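You operate a simulated robot arm through the tools that you are given. There is no shell and no other tool. Be economical: measure what you need, move in short steps, check, and stop when the job is done.

Carry out the task below with a simulated robot arm. There is one attempt and no reset: what you move stays moved.

## Task
Keep a Leaf sample in the jar and close the Leaf canister.
Fine: pour from the beaker to the jar's 100 line, none spilt, beaker back; teal dip tube into the rinse tank; orange stopper on the canister; the jar, the blue stopper, the levers, the other tubes and the canisters stay. Set down upright: beaker.

It is judged by the outcome, as a careful person would: the job done as asked, and still so three seconds after it is handed in. It fails if anything else is knocked over, pushed out of place, dropped, spilled or broken. A push-on lid holds only when it is set on centred and level and pressed home; a screw cap is set on level and turned clockwise until tight.

## Robot
A 6-joint arm with a two-finger parallel gripper, fixed in place. Base frame: the origin is at the foot of the arm, x ahead of it, y to its left, z up. Lengths are in mm, angles in degrees, forces in N, time in s.
With the tool pointing down near the work surface it reaches from about 100 to 620 mm from the base axis. Its first joint turns from -66.0 to 66.0 degrees. Payload 2.9 kg.
The TCP is the grasp point between the finger pads, 30 mm short of the fingertips. In the tool frame z runs along the fingers and y along their closing line. The gripper opens to 110 mm. The fingers are 20 mm wide and 10 mm thick; the gripper's body (48 by 112 mm) begins 55 mm behind the TCP.
Orientation is told as [roll, pitch, yaw] about the base's x, y, z axes, in that order, counted from this pose: with the fingers straight down and closing along the base's y, the tool's x points along the base's -x, its y along +y and its z along -z.

## Interface
- The arm moves only by the tool apply_moves. Its argument "increments" is a list of rows, each a list of 6 numbers: the shift along the base's x, y, z in mm, then the turn, a rotation vector about the base's x, y, z in degrees. In form: [[dx, dy, dz, rx, ry, rz], ...]. A call has 1 to 8 rows; each row is the pose to reach, as a shift and turn from the pose commanded when the call began. "gripper" is the opening, from 0 (shut) to 1 (fully open), set as the call begins (left out, the last holds). Each row takes 0.2 s and may step no farther than 50 mm and 8.6 degrees from the row before; otherwise, or with a gripper value out of range, the whole call is refused. Where a pose cannot be reached the arm comes as near as it can. A force on the tool above 40 N (or 10 N above the force at the start of the call, whichever is more), or a blocked arm, ends the call early, and 0.2 s more pass. The fingers move at their own pace (about 108 mm/s each) and stop on an object; they squeeze with about 29 N. The grip force told is the motor's: it shows also when the fingers shut on nothing. Time passes only in rows, and 0.2 s behind the last, so rows that repeat a pose let the fingers close. It gives the time, the measured TCP pose, the force on the tool (base axes), the opening and the grip force at its end, in the units of the frame above (readings bear some noise), with the torque about the TCP (base axes, N m) and any sound that the robot's microphone picked up.
- Cameras (640 x 400 px; columns grow to the right, rows downward): "scene" is fixed at [73.7, 429, 1383.9]; the picture's right is [-0.81, -0.59, 0.00], its down [-0.33, 0.46, -0.82] and it looks along [0.49, -0.67, -0.57] (base axes); focal length 329 px, centre (320, 200). "wrist" rides on the gripper at [72, 17, -103] in the tool frame; the picture's right is [-0.23, 0.97, 0.00], its down [-0.76, -0.18, -0.62] and it looks along [-0.61, -0.14, 0.78] (tool axes); focal length 222 px, centre (320, 200). There is no depth. A picture from a camera that has moved, and an enlarged one, comes with that camera's place and axes in the base frame and with its lens.
- get_image(camera): a new picture of that camera. No time passes.
- enlarge(camera, box): a new picture of the part [left, top, right, bottom] of that camera's present view, enlarged. No time passes.
- finish_job(): hands the job in; it is judged then, once.

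Work in short steps. Places have to be worked out from the pictures, the camera data and where the tool is seen: move nearer, look again, correct. Check each grasp and each placing, and mend what went wrong. You have 120 turns and 76 pictures in all, those below and enlarged ones among them. Open the gripper and draw the arm clear of the work before you hand the job in, unless the task says otherwise; then end with one line.

The tools are called after "Emit:" as name(argument=value, ...) on one line, values as JSON. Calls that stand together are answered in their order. apply_moves: Moves the arm, as the interface text tells. Its arguments: {"type":"object","properties":{"increments":{"type":"array"},"gripper":{"type":"number"}},"required":["increments"]} The other tools are called the same way: get_image (camera) takes a picture; enlarge (camera, box) takes an enlarged picture of a part of a camera's view; finish_job () hands the job in.

At the start:

```text
time_s: 0.0
eef_pos: [414.1, -297.1, 1130.4]
orientation: [0.1, 0.0, 0.0]
contact_force: [-0.5, -0.1, -0.4]
torque: [0.02, 0.03, 0.01]
gripper_width: 110.0
grasp_force: 0.0
```

scene: 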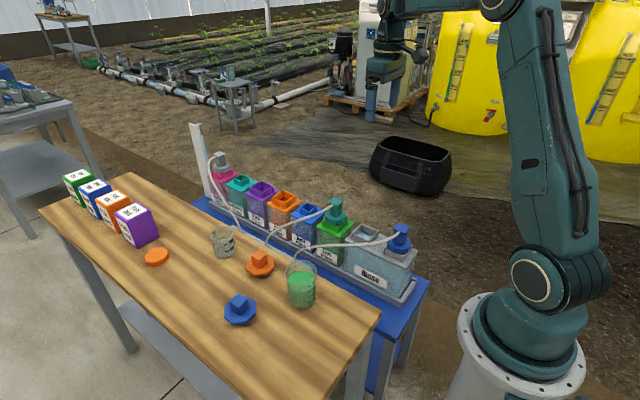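
wrist: 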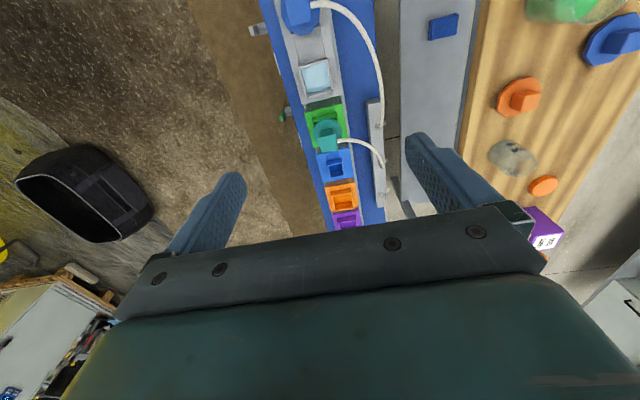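

The scene shows a bench with beaker, jar, stoppers, and a rail with canisters. I enlarge the key parts first.

Emit:
enlarge(camera="scene", box=[190, 140, 430, 290])

Emit:
enlarge(camera="scene", box=[120, 200, 360, 350])

```text
2.67 times, centred on (310, 215) of scene
camera zoom: at [73.7, 429.0, 1383.9], right [-0.81, -0.59, 0.0], down [-0.33, 0.46, -0.82], along [0.49, -0.67, -0.57], focal length 878 px, centre (347, 160)
```

zoom: 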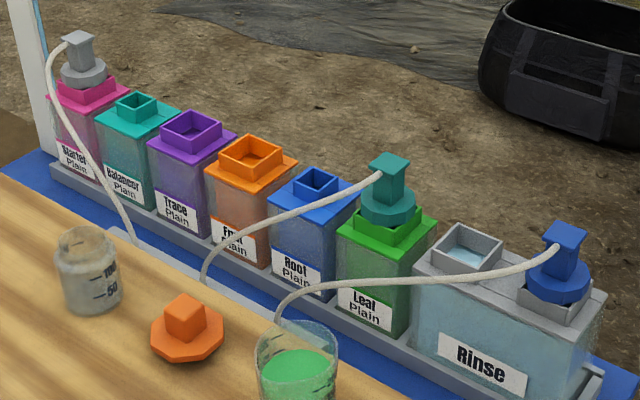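

```text
2.67 times, centred on (240, 275) of scene
camera zoom: at [73.7, 429.0, 1383.9], right [-0.81, -0.59, 0.0], down [-0.33, 0.46, -0.82], along [0.49, -0.67, -0.57], focal length 878 px, centre (533, 0)
```

zoom: 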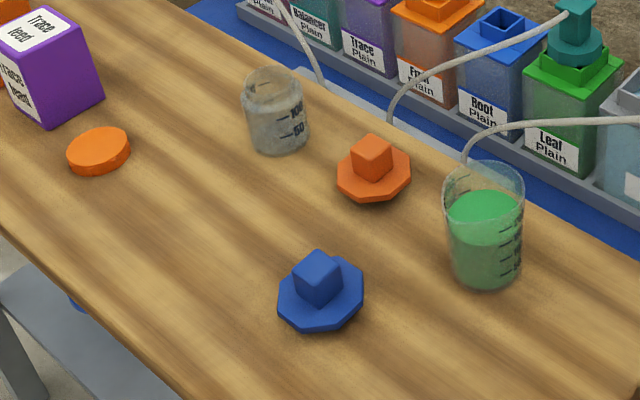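

Rough triangulation: beaker near (402, 53, 818), teal tube cap near (540, -307, 735). I'll move up and back over the bench for a nearer look.

Emit:
apply_moves(increments=[[-20, 40, 0, 0, 0, 0], [-40, 80, 0, 0, 0, 0], [-60, 120, 0, 0, 0, 0], [-80, 160, 0, 0, 0, 0], [-100, 200, -10, 0, 0, 0], [-120, 240, -20, 0, 0, 0], [-140, 280, -30, 0, 0, 0]])

Emit:
get_image(camera="wrist")

```text
time_s: 1.6
eef_pos: [274.2, -15.5, 1101.3]
orientation: [0.0, 0.0, -0.1]
contact_force: [-0.3, -0.9, 0.4]
torque: [-0.04, 0.0, 0.0]
gripper_width: 110.0
grasp_force: 0.1
```

```text
71 pictures are left
camera wrist: at [202.0, 1.0, 1204.0], right [0.23, 0.97, 0.0], down [0.76, -0.18, 0.62], along [0.61, -0.14, -0.78], focal length 222 px, centre (320, 200)
```

wrist: 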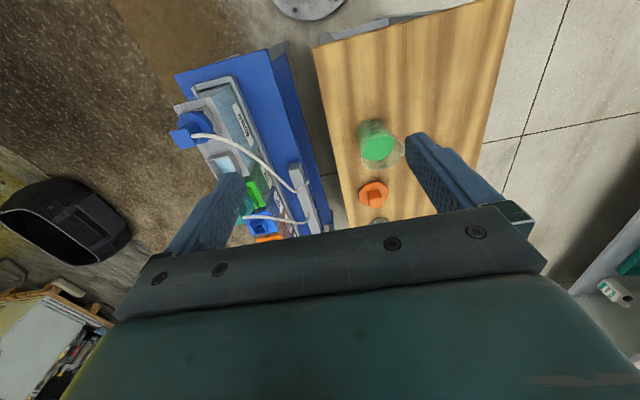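

Estimates: table z≈780, beaker ≈(401,62), orange stopper ≈(534,50), jar ≈(663,51), blue stopper ≈(480,165). I'll tilt the tool 45° (pointing forward-down) at a standoff, giving a side view.

Emit:
apply_moves(increments=[[-5, 12, -20, 0, -8, 0], [-10, 25, -40, 0, -16, 0], [-15, 38, -60, 0, -24, 0], [-20, 50, -80, 0, -32, 0], [-25, 62, -100, 0, -40, 0], [-30, 76, -120, 0, -45, 0]])

Emit:
get_image(camera="wrist")

Emit:
get_image(camera="scene")

```text
time_s: 3.0
eef_pos: [340.9, 113.3, 1035.9]
orientation: [0.1, -45.1, 0.0]
contact_force: [0.2, -0.6, -0.1]
torque: [0.02, 0.01, -0.03]
gripper_width: 110.1
grasp_force: 0.1
out of reach, approached as far as the arm can: row 3, 4, 5, 6
```

```text
70 pictures are left
camera wrist: at [216.1, 130.7, 1057.4], right [0.16, 0.97, 0.16], down [0.1, -0.18, 0.98], along [0.98, -0.14, -0.12], focal length 222 px, centre (320, 200)
```

wrist: 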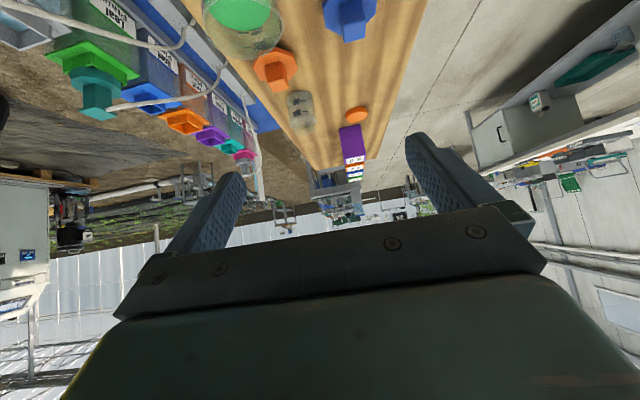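

```text
69 pictures are left
```

scene: 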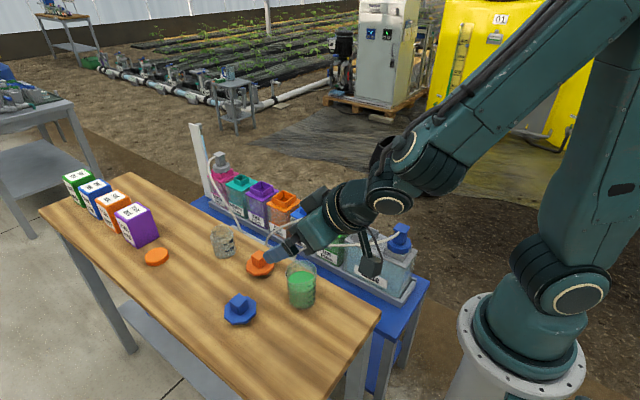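

The close-in tilted pose hits the fold limit but a pour toward +x may be possible. I do an empty dry run above the jar of the pour-end pose (tool leaning 25° outward) to test reach.

Emit:
apply_moves(increments=[[40, -10, 0, 0, 8.5, 0], [80, -20, 0, 0, 17, 0], [120, -30, 0, 0, 25.5, 0], [160, -40, 0, 0, 34, 0], [200, -50, 0, 0, 42.5, 0], [240, -60, -20, 0, 45, 0], [260, -60, -50, 0, 45, 0]])

Emit:
get_image(camera="wrist")

```text
time_s: 4.6
eef_pos: [595.9, 49.6, 984.2]
orientation: [0.0, 0.0, -0.1]
contact_force: [0.6, -0.6, 0.3]
torque: [-0.01, -0.02, -0.01]
gripper_width: 109.9
grasp_force: 0.1
```

```text
68 pictures are left
camera wrist: at [522.9, 66.2, 1088.4], right [0.23, 0.97, 0.0], down [0.76, -0.18, 0.62], along [0.61, -0.14, -0.78], focal length 222 px, centre (320, 200)
```

wrist: 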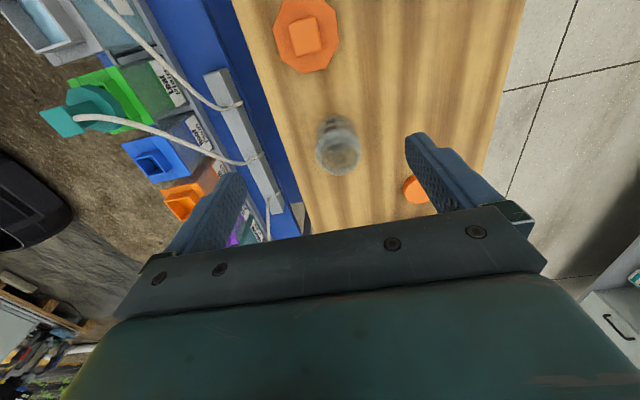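

Jar opening is near (650, 60). Now test the outward lean.

Emit:
apply_moves(increments=[[0, 0, -10, 0, 8.5, 0], [0, 0, -20, 0, 17, 0], [0, 0, -30, 0, 25, 0], [0, 0, -50, 0, 30, 0]])

Emit:
get_image(camera="wrist")

Emit:
enlarge(camera="scene", box=[140, 170, 380, 320])

```text
time_s: 5.6
eef_pos: [585.4, 45.8, 941.6]
orientation: [-0.1, 27.1, -0.1]
contact_force: [2.2, 4.9, -20.0]
torque: [-0.86, 0.08, -0.13]
gripper_width: 109.9
grasp_force: 0.1
out of reach, approached as far as the arm can: row 2, 3, 4
stopped in row 4: the force on the tool passed its limit at 58 N (the readings are from after the stop); the commanded pose is now the measured one
```

```text
67 pictures are left
camera wrist: at [568.2, 61.9, 1067.3], right [0.2, 0.97, -0.1], down [0.96, -0.18, 0.21], along [0.18, -0.14, -0.97], focal length 222 px, centre (320, 200)
```

wrist: 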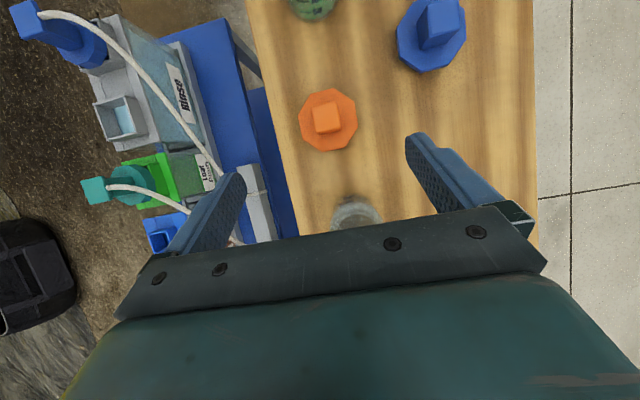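

```text
2.67 times, centred on (260, 245) of scene
camera zoom: at [73.7, 429.0, 1383.9], right [-0.81, -0.59, 0.0], down [-0.33, 0.46, -0.82], along [0.49, -0.67, -0.57], focal length 878 px, centre (480, 80)
```

zoom: 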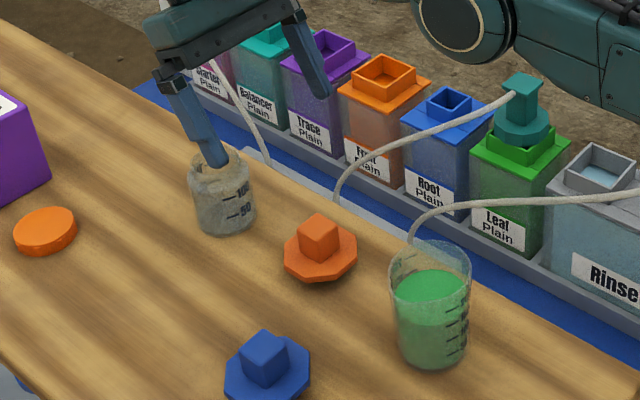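

At 27° lean the reach limit is x≈585, too tight; I'll instead grip with the tool tilted 40–45° and pour diagonally toward (+x,−y). Retreat upward first, checking that the force clears.

Emit:
apply_moves(increments=[[-5, 0, 30, 0, -8.5, 0], [-25, 2, 60, 0, -17, 0], [-50, 4, 70, 0, -25.5, 0], [-80, 6, 70, 0, -34, 0], [-110, 8, 70, 0, -42.5, 0], [-140, 10, 70, 0, -51, 0], [-170, 12, 70, 0, -59.5, 0], [-200, 14, 70, 0, -67, 0]])

Emit:
get_image(camera="wrist")

Emit:
get_image(camera="scene")

```text
time_s: 7.4
eef_pos: [651.7, 98.3, 1133.1]
orientation: [-2.0, -25.0, -0.2]
contact_force: [0.2, 0.2, -0.4]
torque: [-0.02, -0.01, 0.02]
gripper_width: 109.9
grasp_force: 0.1
out of reach, approached as far as the arm can: row 2, 3, 4, 5, 6, 7, 8
```

```text
65 pictures are left
camera wrist: at [542.6, 119.7, 1194.8], right [0.22, 0.97, 0.07], down [0.42, -0.16, 0.89], along [0.88, -0.17, -0.45], focal length 222 px, centre (320, 200)
```

wrist: 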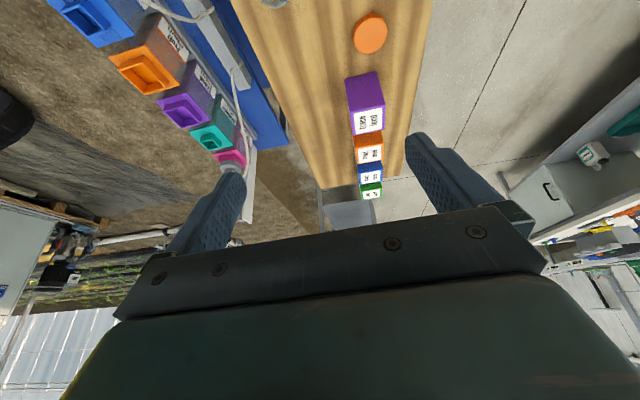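

```text
64 pictures are left
```

scene: 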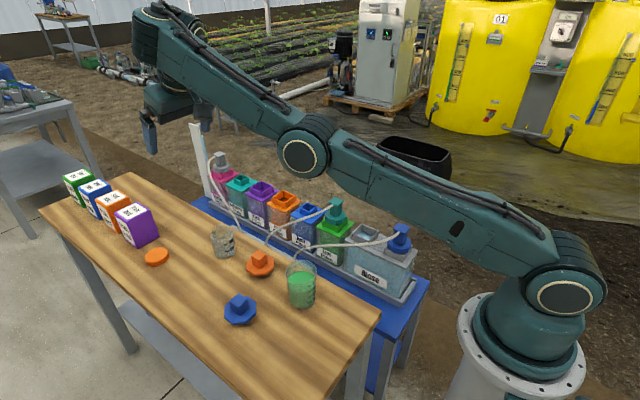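

The arm appears to have flipped to elbow-low near full stretch; nothing seems disturbed. I move higher and level the tool to see how the arm reconfigures.

Emit:
apply_moves(increments=[[-10, -5, 40, 0, 8, 0], [-20, -10, 80, 0, 16, 0], [-40, -20, 120, 2, 25, 0], [-70, -30, 150, 2, 25, 0], [-100, -40, 170, 2, 25, 0]])

Emit:
get_image(camera="scene")

```text
refused: row 3 steps farther than a row can; nothing moved
```

```text
63 pictures are left
```

scene: 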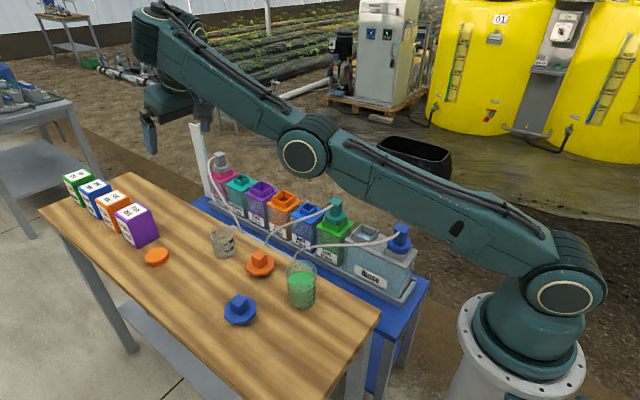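

Correcting the step size.

Emit:
apply_moves(increments=[[-10, -5, 40, 0, 8, 0], [-20, -10, 80, 0, 16, 0], [-40, -20, 120, 0, 24, 0], [-70, -30, 150, 2, 25, 0], [-100, -40, 170, 2, 25, 0]])

Emit:
get_image(camera="scene")

```text
time_s: 8.6
eef_pos: [531.2, 52.3, 1275.6]
orientation: [-0.1, -0.2, -0.7]
contact_force: [4.9, 8.2, -8.2]
torque: [-1.1, -0.04, -0.72]
gripper_width: 109.9
grasp_force: 0.0
out of reach, approached as far as the arm can: row 1, 2, 3, 4, 5
```

```text
62 pictures are left
```

scene: 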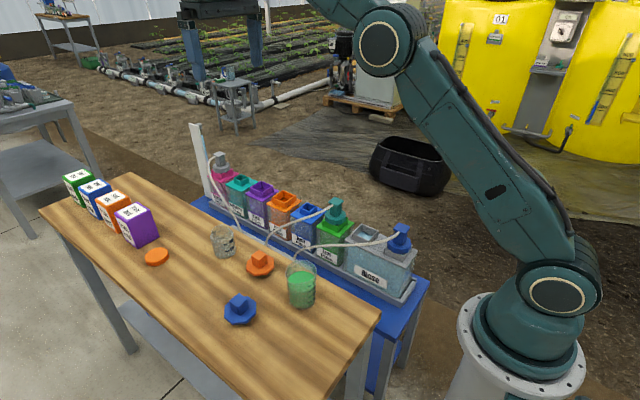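

The elbow is coming up again. I continue inward to a comfortable pose.

Emit:
apply_moves(increments=[[-30, 0, 0, 0, 0, 0], [-60, 0, 0, 0, 0, 0], [-90, 0, -20, 0, 0, 0], [-120, 0, -50, 0, 0, 0], [-130, 0, -90, 0, 0, 0], [-130, 0, -130, 0, 0, 0]])

Emit:
get_image(camera="scene")

Emit:
get_image(camera="wrist")

```text
time_s: 10.0
eef_pos: [400.5, 54.9, 1146.7]
orientation: [-0.2, 0.0, -0.5]
contact_force: [0.0, 0.4, 0.0]
torque: [-0.01, 0.01, 0.0]
gripper_width: 110.0
grasp_force: 0.1
```

```text
61 pictures are left
```

scene: 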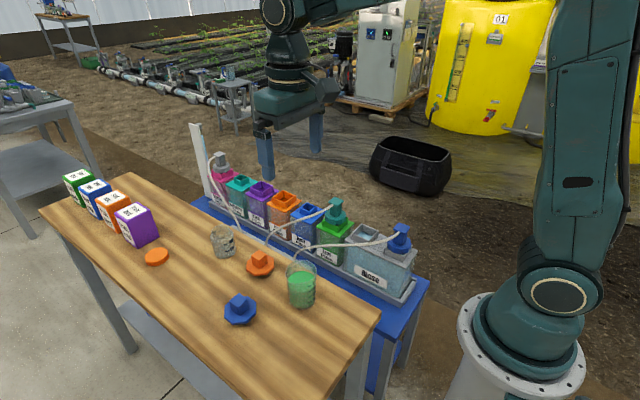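

```text
60 pictures are left
camera wrist: at [327.7, 72.1, 1249.5], right [0.24, 0.97, 0.0], down [0.76, -0.18, 0.62], along [0.61, -0.15, -0.78], focal length 222 px, centre (320, 200)
```

wrist: 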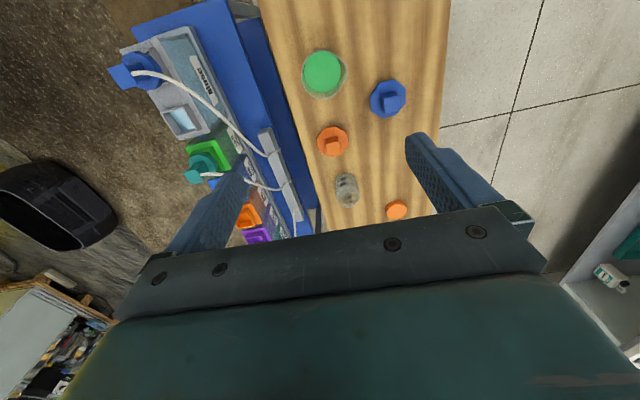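

Configuration is restored. Overhead view: beaker ≈(395,62), orange stopper ≈(530,49), jar ≈(650,61). I try the 40° tilted grasp attitude, staying well above the beaker.

Emit:
apply_moves(increments=[[0, 2, -20, 0, -8, 0], [0, 4, -40, 0, -16, 0], [0, 6, -60, 0, -24, 0], [0, 8, -80, 0, -32, 0], [0, 8, -100, 0, -40, 0], [-10, 8, -140, 0, -40, 0], [-20, 8, -180, 0, -40, 0]])

Emit:
get_image(camera="wrist")

```text
time_s: 11.6
eef_pos: [381.5, 60.3, 966.5]
orientation: [0.4, -40.0, -0.8]
contact_force: [0.7, -0.2, -0.6]
torque: [-0.01, 0.0, 0.0]
gripper_width: 110.0
grasp_force: 0.2
```

```text
59 pictures are left
camera wrist: at [258.8, 78.4, 999.8], right [0.18, 0.97, 0.15], down [0.18, -0.18, 0.97], along [0.97, -0.15, -0.21], focal length 222 px, centre (320, 200)
```

wrist: 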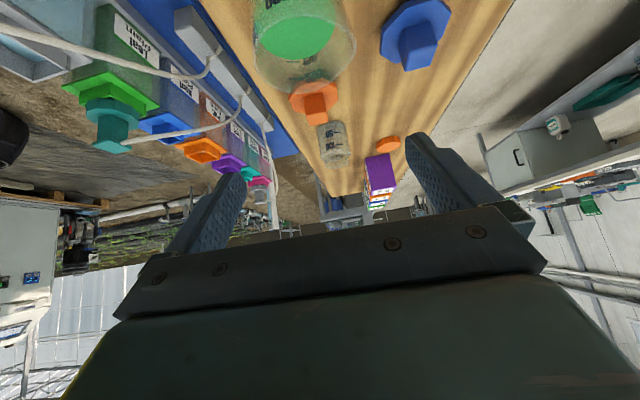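

Reachable. I enlarge the scene view of the beaker and jar for heights and marks.

Emit:
enlarge(camera="scene", box=[200, 220, 330, 310])

```text
4.44 times, centred on (265, 265) of scene
camera zoom: at [73.7, 429.0, 1383.9], right [-0.81, -0.59, 0.0], down [-0.33, 0.46, -0.82], along [0.49, -0.67, -0.57], focal length 1464 px, centre (564, -89)
```

zoom: 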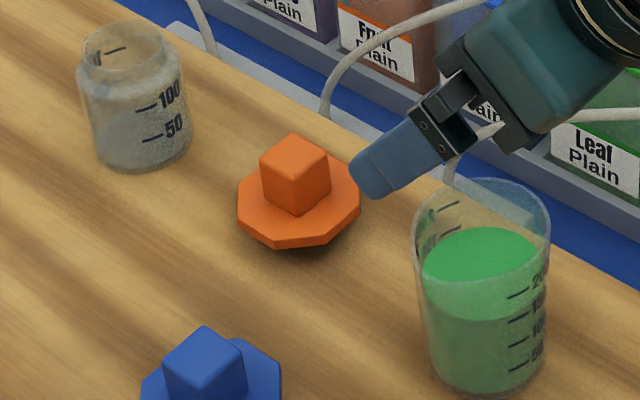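

Beaker: axis ≈(389,63), radius ≈33, z 780–878. I descend vertically with open fingers to TCP z≈848.

Emit:
apply_moves(increments=[[4, 1, -20, 0, 0, 0.7], [8, 3, -40, 0, 0, 0.7], [8, 3, -60, 0, 0, 0.7], [8, 3, -80, 0, 0, 0.7], [8, 3, -100, 0, 0, 0.7], [8, 3, -110, 0, 0, 0.7]])

Emit:
get_image(camera="wrist")

Emit:
enlarge(camera="scene", box=[220, 210, 380, 310])

```text
time_s: 13.0
eef_pos: [388.6, 65.7, 857.4]
orientation: [0.5, -40.0, 0.0]
contact_force: [-0.3, 0.1, -0.2]
torque: [0.0, -0.01, -0.01]
gripper_width: 109.9
grasp_force: 0.1
```

```text
57 pictures are left
camera wrist: at [266.5, 82.2, 890.0], right [0.17, 0.97, 0.15], down [0.18, -0.18, 0.97], along [0.97, -0.14, -0.21], focal length 222 px, centre (320, 200)
```

wrist: 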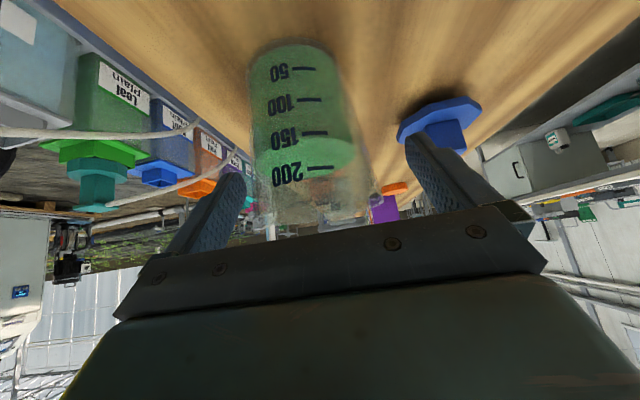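

```text
4.00 times, centred on (300, 260) of scene
camera zoom: at [73.7, 429.0, 1383.9], right [-0.81, -0.59, 0.0], down [-0.33, 0.46, -0.82], along [0.49, -0.67, -0.57], focal length 1318 px, centre (400, -40)
```

zoom: 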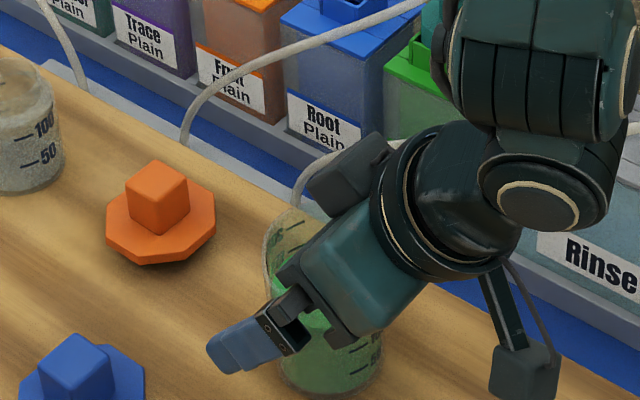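

Markings read up to 200 with liquid just under 200. The beaker centre is at y≈61, so I centre the fingers, lower to z≈848 and then close.

Emit:
apply_moves(increments=[[1, -2, -4, -0.4, 0, 0], [2, -4.5, -9, -0.4, 0, 0]])

Emit:
apply_moves(increments=[[0, 0, 0, 0, 0, 0], [0, 0, 0, 0, 0, 0], [0, 0, 0, 0, 0, 0], [0, 0, 0, 0, 0, 0]], gripper=0.3)

```text
time_s: 13.6
eef_pos: [390.1, 61.9, 848.4]
orientation: [-0.1, -40.0, 0.2]
contact_force: [0.3, 0.4, -0.3]
torque: [-0.01, -0.01, -0.01]
gripper_width: 110.1
grasp_force: 0.1
```

```text
time_s: 14.6
eef_pos: [389.3, 60.7, 847.8]
orientation: [0.1, -40.0, 0.3]
contact_force: [0.6, -0.5, 0.5]
torque: [0.02, -0.05, -0.03]
gripper_width: 64.8
grasp_force: 28.5
```

Gripped at 64.8 mm with 28.5 N. Lift gently and check.

Emit:
apply_moves(increments=[[0, 0, 3, 0, 0, 0], [0, 0, 8, 0, 0, 0], [0, 0, 16, 0, 0, 0], [0, 0, 26, 0, 0, 0], [0, 0, 40, 0, 0, 0]])

Emit:
get_image(camera="wrist")

```text
time_s: 15.8
eef_pos: [389.6, 59.3, 888.2]
orientation: [-0.2, -39.8, 0.3]
contact_force: [0.1, 0.7, -2.1]
torque: [0.03, -0.01, 0.01]
gripper_width: 64.7
grasp_force: 29.3
```

```text
55 pictures are left
camera wrist: at [267.9, 76.7, 921.5], right [0.17, 0.97, 0.14], down [0.18, -0.18, 0.97], along [0.97, -0.14, -0.21], focal length 222 px, centre (320, 200)
```

wrist: 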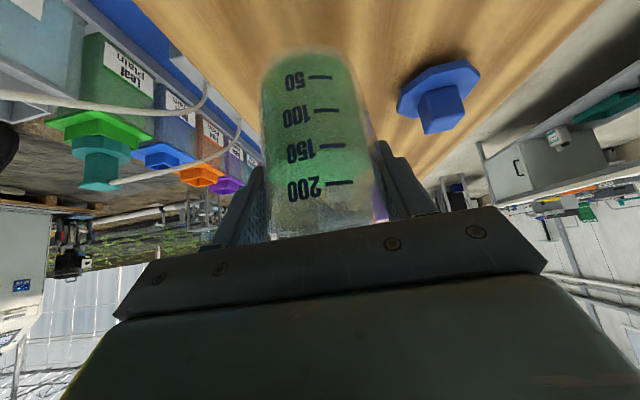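

Held securely. Raise and carry it level toward the jar, approaching to (626,103) from the −x side.

Emit:
apply_moves(increments=[[0, 0, 15, 0, 0, 0], [0, 0, 35, 0, 0, 0], [10, 2, 55, 0, 0, 0], [30, 6, 62, 0, 0, 0], [55, 12, 62, 0, 0, 0], [80, 18, 62, 0, 0, 0], [105, 24, 62, 0, 0, 0], [130, 30, 62, 0, 0, 0]])

Emit:
apply_moves(increments=[[20, 2, 0, 0, 0, 0], [42, 5, 0, 0, 0, 0], [64, 8, 0, 0, 0, 0], [84, 11, 0, 0, 0, 0], [98, 13, 0, 0, 0, 0], [106, 13, 0, 0, 0, 0]])

Emit:
get_image(camera="scene")

Emit:
get_image(camera="wrist")

```text
time_s: 17.6
eef_pos: [520.0, 90.1, 949.6]
orientation: [-0.1, -39.9, 0.3]
contact_force: [-0.4, -0.9, -3.4]
torque: [0.05, -0.04, 0.0]
gripper_width: 65.0
grasp_force: 28.7
```

```text
time_s: 19.0
eef_pos: [626.5, 104.5, 950.1]
orientation: [-0.2, -39.9, 0.3]
contact_force: [-0.7, -0.1, -1.4]
torque: [0.01, 0.01, 0.04]
gripper_width: 64.9
grasp_force: 28.8
```

```text
54 pictures are left
```

scene: 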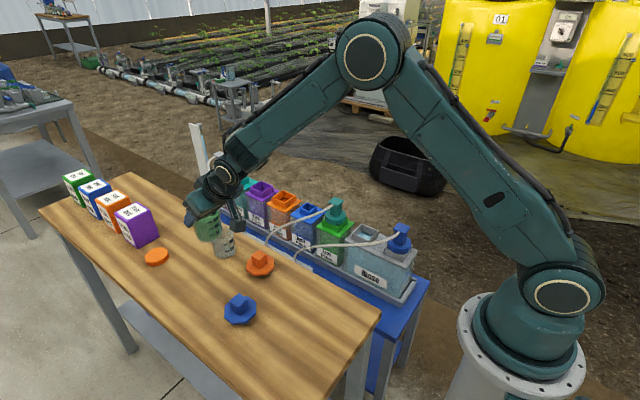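

```text
53 pictures are left
camera wrist: at [504.2, 120.5, 983.3], right [0.17, 0.97, 0.14], down [0.18, -0.18, 0.97], along [0.97, -0.14, -0.21], focal length 222 px, centre (320, 200)
```

wrist: 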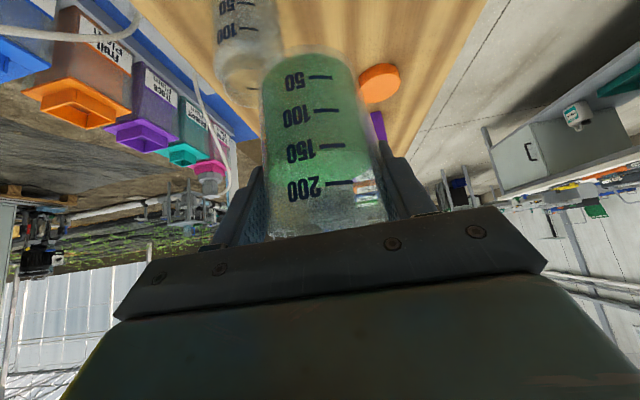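

Checking jar position in the wrist view more closely.

Emit:
enlarge(camera="wrist", box=[160, 0, 400, 150])

Emit:
enlarge(camera="scene", box=[170, 190, 290, 275])

```text
2.67 times, centred on (280, 75) of wrist
camera zoom: at [504.2, 120.5, 983.3], right [0.17, 0.97, 0.14], down [0.18, -0.18, 0.97], along [0.97, -0.14, -0.21], focal length 592 px, centre (427, 533)
```

zoom: 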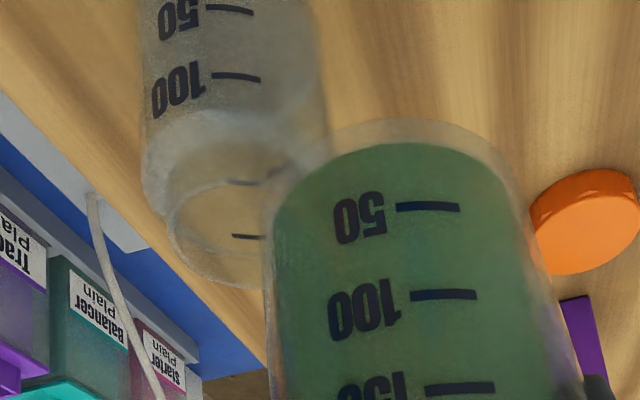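

```text
4.71 times, centred on (230, 232) of scene
camera zoom: at [73.7, 429.0, 1383.9], right [-0.81, -0.59, 0.0], down [-0.33, 0.46, -0.82], along [0.49, -0.67, -0.57], focal length 1550 px, centre (744, 47)
```

zoom: 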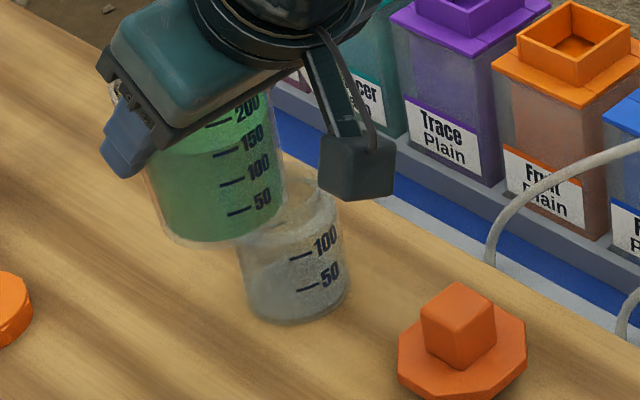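

Jar mouth confirmed ≈(649,62,852). Begin tilting about axis (0.866,0.5,0), up to 36° — below pouring angle — to verify the motion is reachable.

Emit:
apply_moves(increments=[[0, 0, 0, 5.2, 3, 0], [0, 0, 0, 10.4, 6, 0], [0, 0, 0, 15.6, 9, 0], [0, 0, 0, 20.8, 12, 0], [0, 0, -8, 26, 15, 0], [0, 0, -16, 31.2, 18, 0]])

Emit:
get_image(camera="wrist")

Emit:
enlarge(camera="scene", box=[170, 190, 290, 275])

```text
time_s: 20.4
eef_pos: [626.7, 103.5, 934.5]
orientation: [32.3, -17.2, -16.0]
contact_force: [0.5, 0.6, -1.3]
torque: [-0.04, -0.06, 0.03]
gripper_width: 64.6
grasp_force: 28.7
```

```text
50 pictures are left
camera wrist: at [521.5, 91.4, 1005.8], right [0.29, 0.77, 0.56], down [0.45, -0.63, 0.64], along [0.85, 0.07, -0.52], focal length 222 px, centre (320, 200)
```

wrist: 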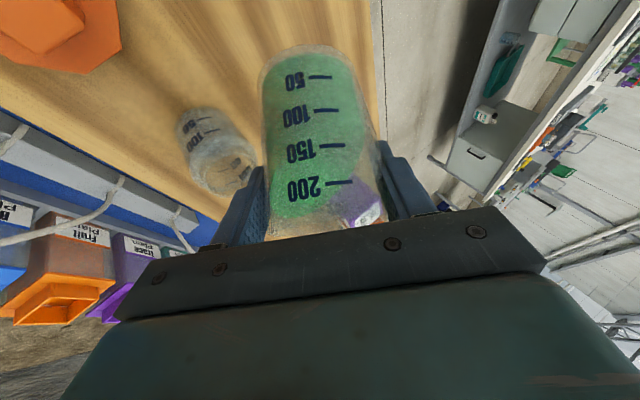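

```text
4.71 times, centred on (230, 232) of scene
camera zoom: at [73.7, 429.0, 1383.9], right [-0.81, -0.59, 0.0], down [-0.33, 0.46, -0.82], along [0.49, -0.67, -0.57], focal length 1550 px, centre (744, 47)
```

zoom: 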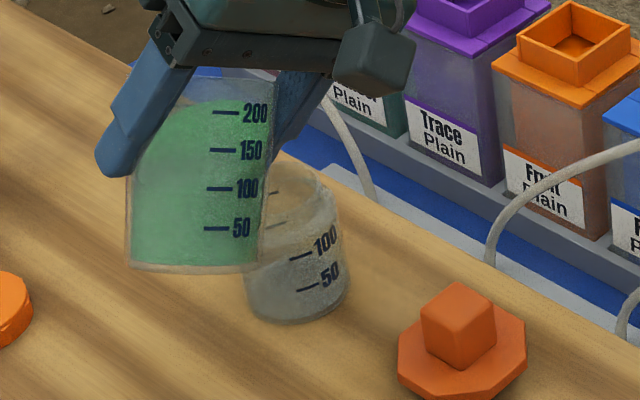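

Reach is fine and the jar's line is visible. Lower to z≈897 while tilting to 45°, still below the pour angle.

Emit:
apply_moves(increments=[[0, 0, -8, 2.6, 1.5, 0], [0, 0, -16, 4.33, 2.5, 0], [0, 0, -24, 6.06, 3.5, 0], [0, 0, -31, 7.8, 4.5, 0], [0, 0, -37, 7.8, 4.5, 0]])

Emit:
enlarge(camera="scene", box=[170, 190, 290, 275])

```text
time_s: 21.6
eef_pos: [625.6, 102.7, 896.4]
orientation: [38.7, -10.8, -17.4]
contact_force: [0.4, 0.6, -1.5]
torque: [-0.01, -0.01, 0.0]
gripper_width: 64.7
grasp_force: 28.9
```

```text
4.71 times, centred on (230, 232) of scene
camera zoom: at [73.7, 429.0, 1383.9], right [-0.81, -0.59, 0.0], down [-0.33, 0.46, -0.82], along [0.49, -0.67, -0.57], focal length 1550 px, centre (744, 47)
```

zoom: 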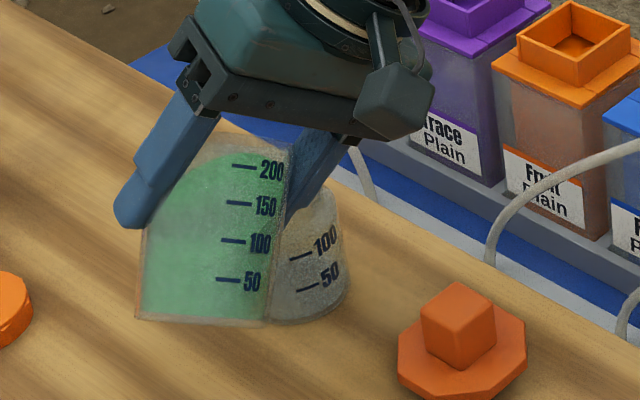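

Start the pour slowly: tilt to ~51° and look.

Emit:
apply_moves(increments=[[0, 0, 0, 1.73, 1, 0], [0, 0, 0, 3.46, 2, 0], [0, 0, 0, 5.2, 3, 0], [0, 0, 0, 5.2, 3, 0], [0, 0, 0, 5.2, 3, 0]])

Emit:
enlarge(camera="scene", box=[170, 190, 290, 275])

Emit:
get_image(camera="wrist")

```text
time_s: 22.8
eef_pos: [626.6, 102.7, 895.3]
orientation: [42.7, -6.2, -18.1]
contact_force: [0.7, -0.7, -1.6]
torque: [-0.02, -0.02, 0.0]
gripper_width: 64.6
grasp_force: 28.9
```

```text
4.71 times, centred on (230, 232) of scene
camera zoom: at [73.7, 429.0, 1383.9], right [-0.81, -0.59, 0.0], down [-0.33, 0.46, -0.82], along [0.49, -0.67, -0.57], focal length 1550 px, centre (744, 47)
```

zoom: 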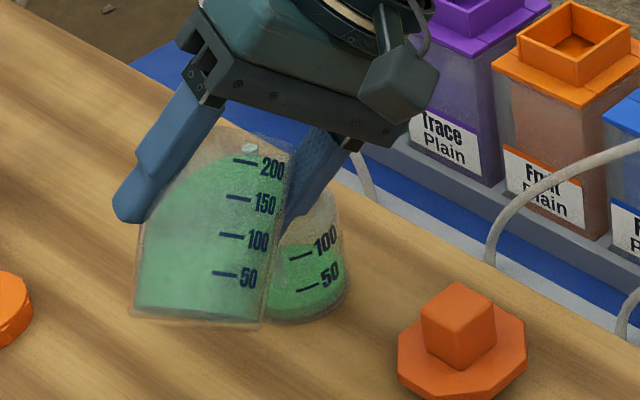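

```text
46 pictures are left
camera wrist: at [531.3, 73.8, 976.1], right [0.37, 0.63, 0.68], down [0.51, -0.75, 0.42], along [0.77, 0.2, -0.6], focal length 222 px, centre (320, 200)
```

wrist: 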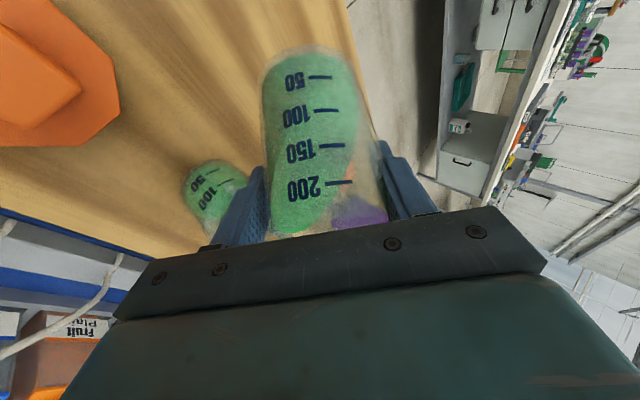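

It already pours. Look closely at the jar level (no time passes).

Emit:
enlarge(camera="scene", box=[210, 220, 250, 262])

Emit:
enlarge(camera="wrist", box=[160, 140, 280, 260])

```text
9.52 times, centred on (230, 241) of scene
camera zoom: at [73.7, 429.0, 1383.9], right [-0.81, -0.59, 0.0], down [-0.33, 0.46, -0.82], along [0.49, -0.67, -0.57], focal length 3138 px, centre (1177, -190)
```

zoom: 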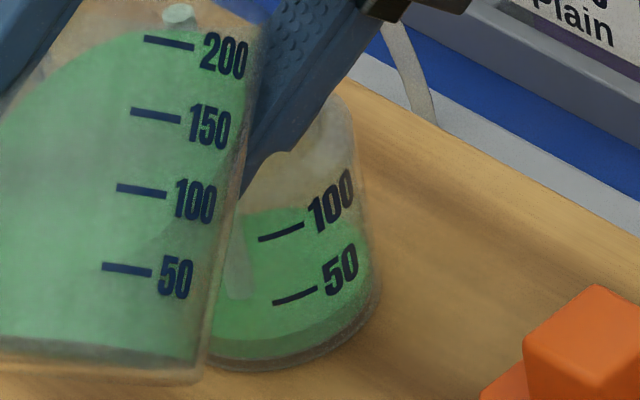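

```text
3.33 times, centred on (220, 200) of wrist
camera zoom: at [531.3, 73.8, 976.1], right [0.37, 0.63, 0.68], down [0.51, -0.75, 0.42], along [0.77, 0.2, -0.6], focal length 740 px, centre (653, 200)
```

zoom: 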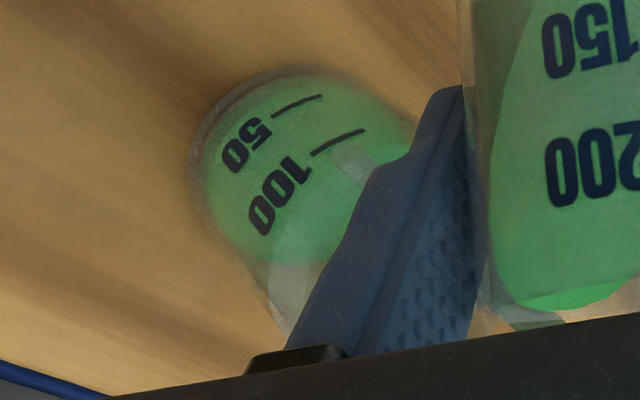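

Level is ambiguous while flowing; I tilt back 10° to stop the flow and inspect.

Emit:
apply_moves(increments=[[0, 0, 0, -4.33, -2.5, 0], [0, 0, 3, -8.66, -5, 0], [0, 0, 3, -8.66, -5, 0]])

Emit:
enlarge(camera="scene", box=[205, 220, 247, 262])

Emit:
enlarge(camera="wrist", box=[140, 60, 390, 240])

```text
time_s: 23.6
eef_pos: [626.6, 103.9, 899.0]
orientation: [35.8, -13.7, -16.8]
contact_force: [-0.8, -0.5, -0.7]
torque: [-0.03, 0.01, 0.01]
gripper_width: 64.5
grasp_force: 29.2
```

```text
9.52 times, centred on (226, 241) of scene
camera zoom: at [73.7, 429.0, 1383.9], right [-0.81, -0.59, 0.0], down [-0.33, 0.46, -0.82], along [0.49, -0.67, -0.57], focal length 3138 px, centre (1215, -190)
```

zoom: 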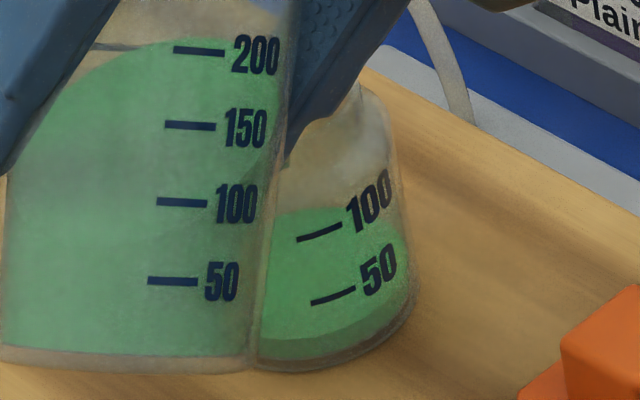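

```text
2.22 times, centred on (265, 150) of wrist
camera zoom: at [524.4, 85.8, 974.4], right [0.31, 0.73, 0.61], down [0.47, -0.67, 0.57], along [0.83, 0.11, -0.55], focal length 494 px, centre (442, 311)
```

zoom: 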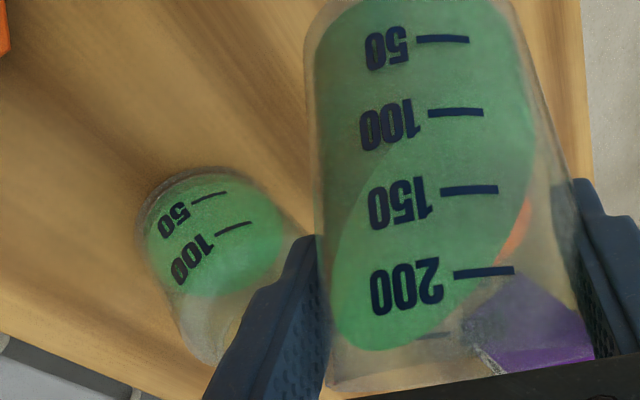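

The surface's near edge is still well below the 50 line (~20–25 mL). Resume: tilt to ~58° gradually, pause, then tilt back and look.

Emit:
apply_moves(increments=[[0, 0, -1, 5.2, 3, 0], [0, 0, -3, 8.66, 5, 0], [0, 0, -3, 11.26, 6.5, 0], [0, 0, -3, 13.0, 7.5, 0], [0, 0, -3, 14.7, 8.5, 0], [0, 0, -3, 14.7, 8.5, 0], [0, 0, -3, 14.7, 8.5, 0]])

Emit:
enlarge(camera="scene", box=[190, 210, 250, 262])

Emit:
enlarge(camera="wrist", box=[140, 60, 390, 240])

```text
time_s: 25.2
eef_pos: [626.9, 102.4, 896.9]
orientation: [47.3, -1.0, -18.2]
contact_force: [-0.1, 0.0, -2.1]
torque: [-0.06, -0.02, 0.0]
gripper_width: 64.5
grasp_force: 28.6
```

```text
7.69 times, centred on (220, 236) of scene
camera zoom: at [73.7, 429.0, 1383.9], right [-0.81, -0.59, 0.0], down [-0.33, 0.46, -0.82], along [0.49, -0.67, -0.57], focal length 2534 px, centre (1089, -77)
```

zoom: 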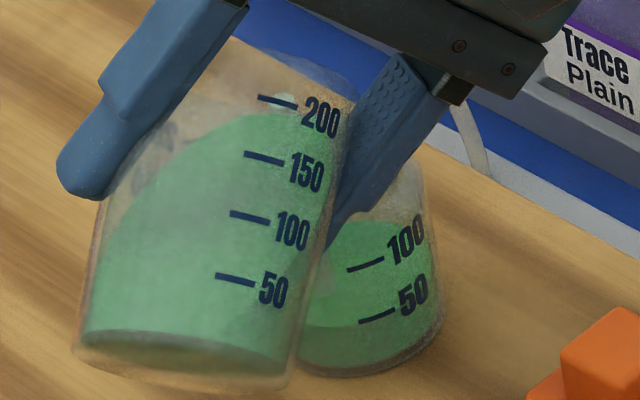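

```text
2.22 times, centred on (265, 150) of wrist
camera zoom: at [536.6, 65.2, 978.0], right [0.41, 0.56, 0.72], down [0.54, -0.79, 0.31], along [0.74, 0.26, -0.62], focal length 494 px, centre (442, 311)
```

zoom: 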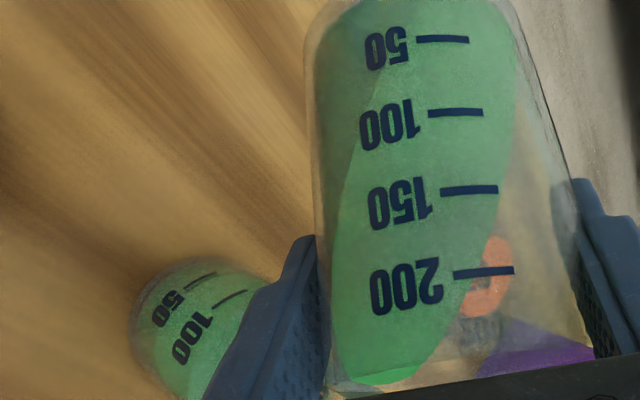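

Level is now just about the 50 line, stream inside the mouth. Continue to ~63°.

Emit:
apply_moves(increments=[[0, 0, 0, 1.73, 1, 0], [0, 0, 0, 3.03, 1.75, 0], [0, 0, 0, 4.33, 2.5, 0], [0, 0, 0, 4.33, 2.5, 0], [0, 0, 0, 4.33, 2.5, 0]])

Emit:
enlarge(camera="scene", box=[190, 210, 250, 262])

```text
time_s: 26.4
eef_pos: [626.2, 104.2, 896.7]
orientation: [50.6, 2.7, -18.2]
contact_force: [0.5, 0.7, -1.4]
torque: [-0.05, -0.02, 0.02]
gripper_width: 64.6
grasp_force: 28.9
```

```text
7.69 times, centred on (220, 236) of scene
camera zoom: at [73.7, 429.0, 1383.9], right [-0.81, -0.59, 0.0], down [-0.33, 0.46, -0.82], along [0.49, -0.67, -0.57], focal length 2534 px, centre (1089, -77)
```

zoom: 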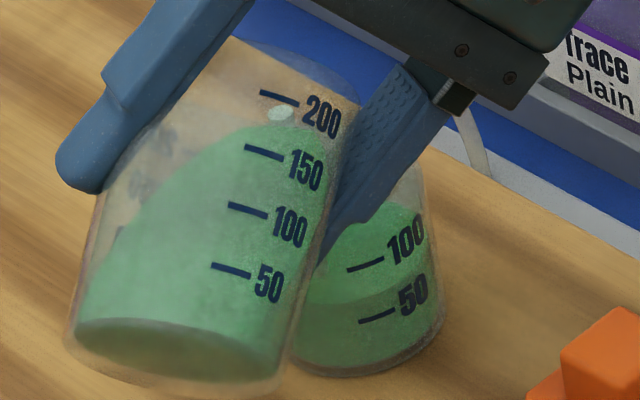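

Level ≈70. Add 3.5° and pause.

Emit:
apply_moves(increments=[[0, 0, 0, 1.3, 0.75, 0], [0, 0, 0, 2.17, 1.25, 0], [0, 0, 0, 3.03, 1.75, 0], [0, 0, 0, 3.03, 1.75, 0], [0, 0, 0, 3.03, 1.75, 0]])

Emit:
enlarge(camera="scene", box=[205, 220, 247, 262])

```text
time_s: 27.6
eef_pos: [626.7, 103.5, 895.2]
orientation: [53.0, 5.3, -18.1]
contact_force: [0.4, 0.5, -0.9]
torque: [-0.06, 0.04, 0.0]
gripper_width: 64.4
grasp_force: 29.1
```

```text
9.52 times, centred on (226, 241) of scene
camera zoom: at [73.7, 429.0, 1383.9], right [-0.81, -0.59, 0.0], down [-0.33, 0.46, -0.82], along [0.49, -0.67, -0.57], focal length 3138 px, centre (1215, -190)
```

zoom: 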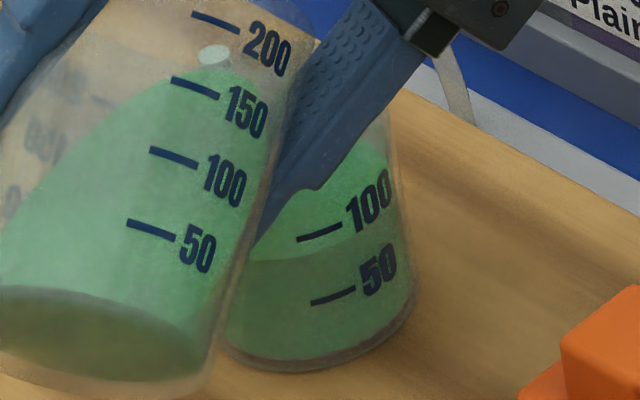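

Level ≈80. Add 2.2° more and pause.

Emit:
apply_moves(increments=[[0, 0, 0, 0.87, 0.5, 0], [0, 0, 0, 1.9, 1.1, 0], [0, 0, 0, 1.9, 1.1, 0], [0, 0, 0, 1.9, 1.1, 0]])

Emit:
enlarge(camera="scene", box=[205, 220, 247, 262])

```text
time_s: 28.6
eef_pos: [626.2, 104.8, 896.6]
orientation: [54.5, 6.9, -17.9]
contact_force: [0.3, -0.1, -1.3]
torque: [-0.04, -0.06, 0.01]
gripper_width: 64.8
grasp_force: 29.0
```

```text
9.52 times, centred on (226, 241) of scene
camera zoom: at [73.7, 429.0, 1383.9], right [-0.81, -0.59, 0.0], down [-0.33, 0.46, -0.82], along [0.49, -0.67, -0.57], focal length 3138 px, centre (1215, -190)
```

zoom: 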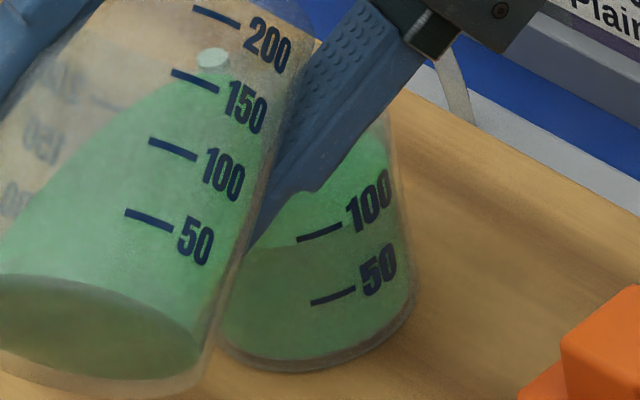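

Level ≈92. Add ~1.2° more.

Emit:
apply_moves(increments=[[0, 0, 0, 1.0, 0.6, 0], [0, 0, 0, 1.0, 0.6, 0], [0, 0, 0, 1.0, 0.6, 0]])

Emit:
enlarge(camera="scene", box=[215, 225, 245, 255])

```text
time_s: 29.4
eef_pos: [626.9, 103.9, 895.1]
orientation: [55.2, 7.8, -17.9]
contact_force: [0.1, 0.9, -0.7]
torque: [0.04, -0.02, -0.03]
gripper_width: 64.8
grasp_force: 29.0
```

```text
13.33 times, centred on (230, 240) of scene
camera zoom: at [73.7, 429.0, 1383.9], right [-0.81, -0.59, 0.0], down [-0.33, 0.46, -0.82], along [0.49, -0.67, -0.57], focal length 4392 px, centre (1520, -333)
```

zoom: 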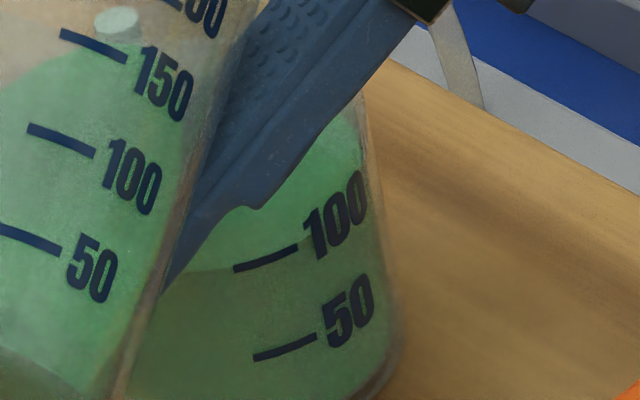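

Level is essentially at the 100 line. Tilt back to stop and rise off.

Emit:
apply_moves(increments=[[0, 0, 0, -6.9, -4, 0], [0, 0, 4, -12.1, -7, 0], [0, 0, 12, -17.3, -10, 0], [0, 0, 22, -22.5, -13, 0], [0, 0, 34, -27.7, -16, 0], [0, 0, 46, -32.9, -19, 0], [0, 0, 54, -38.1, -22, 0]])

Emit:
enlarge(camera="scene", box=[205, 220, 247, 262])

```text
time_s: 31.0
eef_pos: [627.0, 104.2, 950.9]
orientation: [24.3, -24.3, -12.9]
contact_force: [-0.3, -0.4, -2.0]
torque: [0.01, 0.02, -0.03]
gripper_width: 64.7
grasp_force: 29.1
```

```text
9.52 times, centred on (226, 241) of scene
camera zoom: at [73.7, 429.0, 1383.9], right [-0.81, -0.59, 0.0], down [-0.33, 0.46, -0.82], along [0.49, -0.67, -0.57], focal length 3138 px, centre (1215, -190)
```

zoom: 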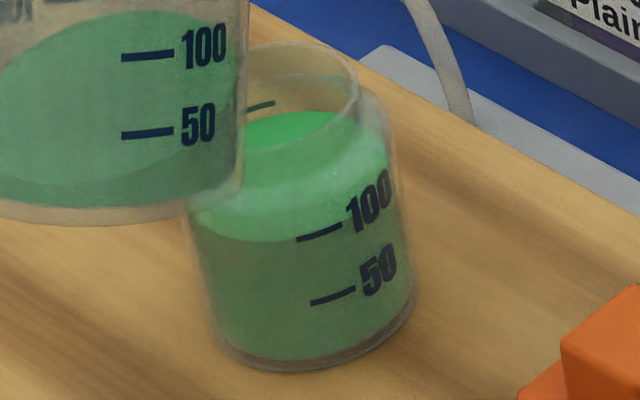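

Jar is at the 100 line. Return the beaker to upright and check attitude.

Emit:
apply_moves(increments=[[0, 0, 0, -5.6, -3.24, 0], [0, 0, 0, -11.2, -6.48, 0], [0, 0, 0, -16.8, -9.7, 0], [0, 0, 0, -22.4, -12.95, 0], [0, 0, 0, -22.4, -12.95, 0]])

```text
time_s: 32.2
eef_pos: [627.0, 103.6, 950.0]
orientation: [-0.2, -39.9, 0.2]
contact_force: [-0.3, 0.4, -0.4]
torque: [0.01, 0.0, -0.01]
gripper_width: 64.6
grasp_force: 29.6
```

Upright again. Carry back toward its original spot (390, 61).

Emit:
apply_moves(increments=[[-20, -4, 0, 0, 0, 0], [-50, -9, 0, 0, 0, 0], [-85, -15, 0, 0, 0, 0], [-120, -21, 0, 0, 0, 0], [-155, -27, 0, 0, 0, 0], [-190, -34, 0, 0, 0, 0], [-220, -39, 0, 0, 0, 0], [-237, -42.5, 0, 0, 0, 0]])

Emit:
apply_moves(increments=[[0, 0, -20, 0, 0, 0], [0, 0, -45, 0, 0, 0], [0, 0, -65, 0, 0, 0], [0, 0, -80, 0, 0, 0], [0, 0, -90, 0, 0, 0], [0, 0, -95, 0, 0, 0], [0, 0, -98, 0, 0, 0]])

Emit:
get_image(camera="wrist")

```text
time_s: 34.0
eef_pos: [389.2, 61.3, 952.3]
orientation: [-0.1, -39.9, 0.2]
contact_force: [-0.2, 0.2, -1.6]
torque: [-0.01, 0.01, -0.01]
gripper_width: 64.5
grasp_force: 28.4
```

```text
time_s: 35.6
eef_pos: [389.6, 61.9, 852.6]
orientation: [-0.1, -40.0, 0.2]
contact_force: [0.0, 0.0, -1.2]
torque: [-0.04, 0.01, 0.0]
gripper_width: 64.3
grasp_force: 29.2
```

```text
34 pictures are left
camera wrist: at [267.1, 78.1, 885.3], right [0.17, 0.97, 0.14], down [0.18, -0.18, 0.97], along [0.97, -0.14, -0.21], focal length 222 px, centre (320, 200)
```

wrist: 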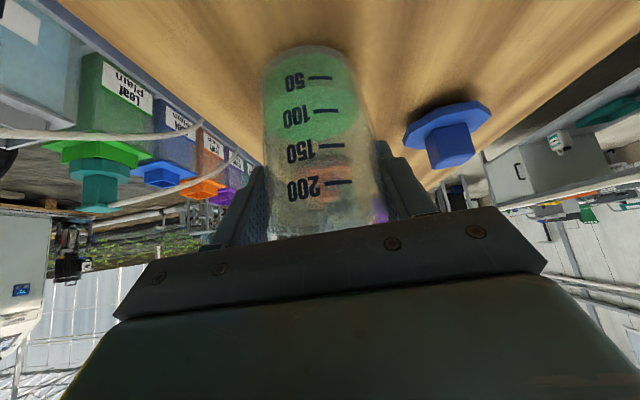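

Lower the last few mm to contact in fine steps.

Emit:
apply_moves(increments=[[0, 0, -1.5, 0, 0, 0], [0, 0, -3, 0, 0, 0], [0, 0, -4, 0, 0, 0], [0, 0, -4.5, 0, 0, 0]])

```text
time_s: 36.6
eef_pos: [389.5, 61.4, 847.8]
orientation: [0.0, -40.2, 0.3]
contact_force: [-6.8, 3.9, 19.3]
torque: [-0.2, 0.5, -0.14]
gripper_width: 64.4
grasp_force: 28.8
```

Firm contact with the bench. Open the gripper and wait.

Emit:
apply_moves(increments=[[0, 0, 0.5, 0, 0, 0], [0, 0, 0.5, 0, 0, 0], [0, 0, 0.5, 0, 0, 0], [0, 0, 0.5, 0, 0, 0]], gripper=1.0)

Emit:
apply_moves(increments=[[0, 0, 20, 0, 0, 0], [0, 0, 50, 0, 0, 0], [0, 0, 90, 0, 0, 0], [0, 0, 130, 0, 0, 0], [0, 0, 160, 0, 8, 0], [0, 0, 190, 0, 16, 0], [0, 0, 210, 0, 24, 0], [0, 0, 230, 0, 32, 0]])

Emit:
get_image(camera="scene")

```text
time_s: 37.6
eef_pos: [389.3, 59.5, 848.5]
orientation: [-0.2, -40.1, 0.2]
contact_force: [0.6, -0.5, -0.5]
torque: [0.01, 0.0, 0.01]
gripper_width: 109.9
grasp_force: 0.1
```

```text
time_s: 39.4
eef_pos: [390.2, 61.2, 1078.2]
orientation: [0.0, -7.9, 0.2]
contact_force: [0.6, -0.2, -0.2]
torque: [0.0, 0.01, -0.01]
gripper_width: 109.9
grasp_force: 0.1
```

```text
33 pictures are left
```

scene: 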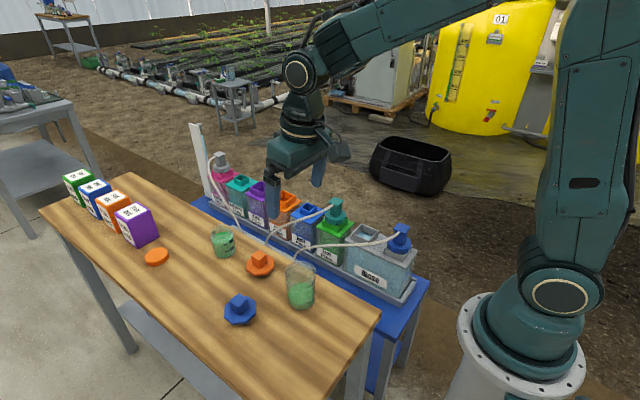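

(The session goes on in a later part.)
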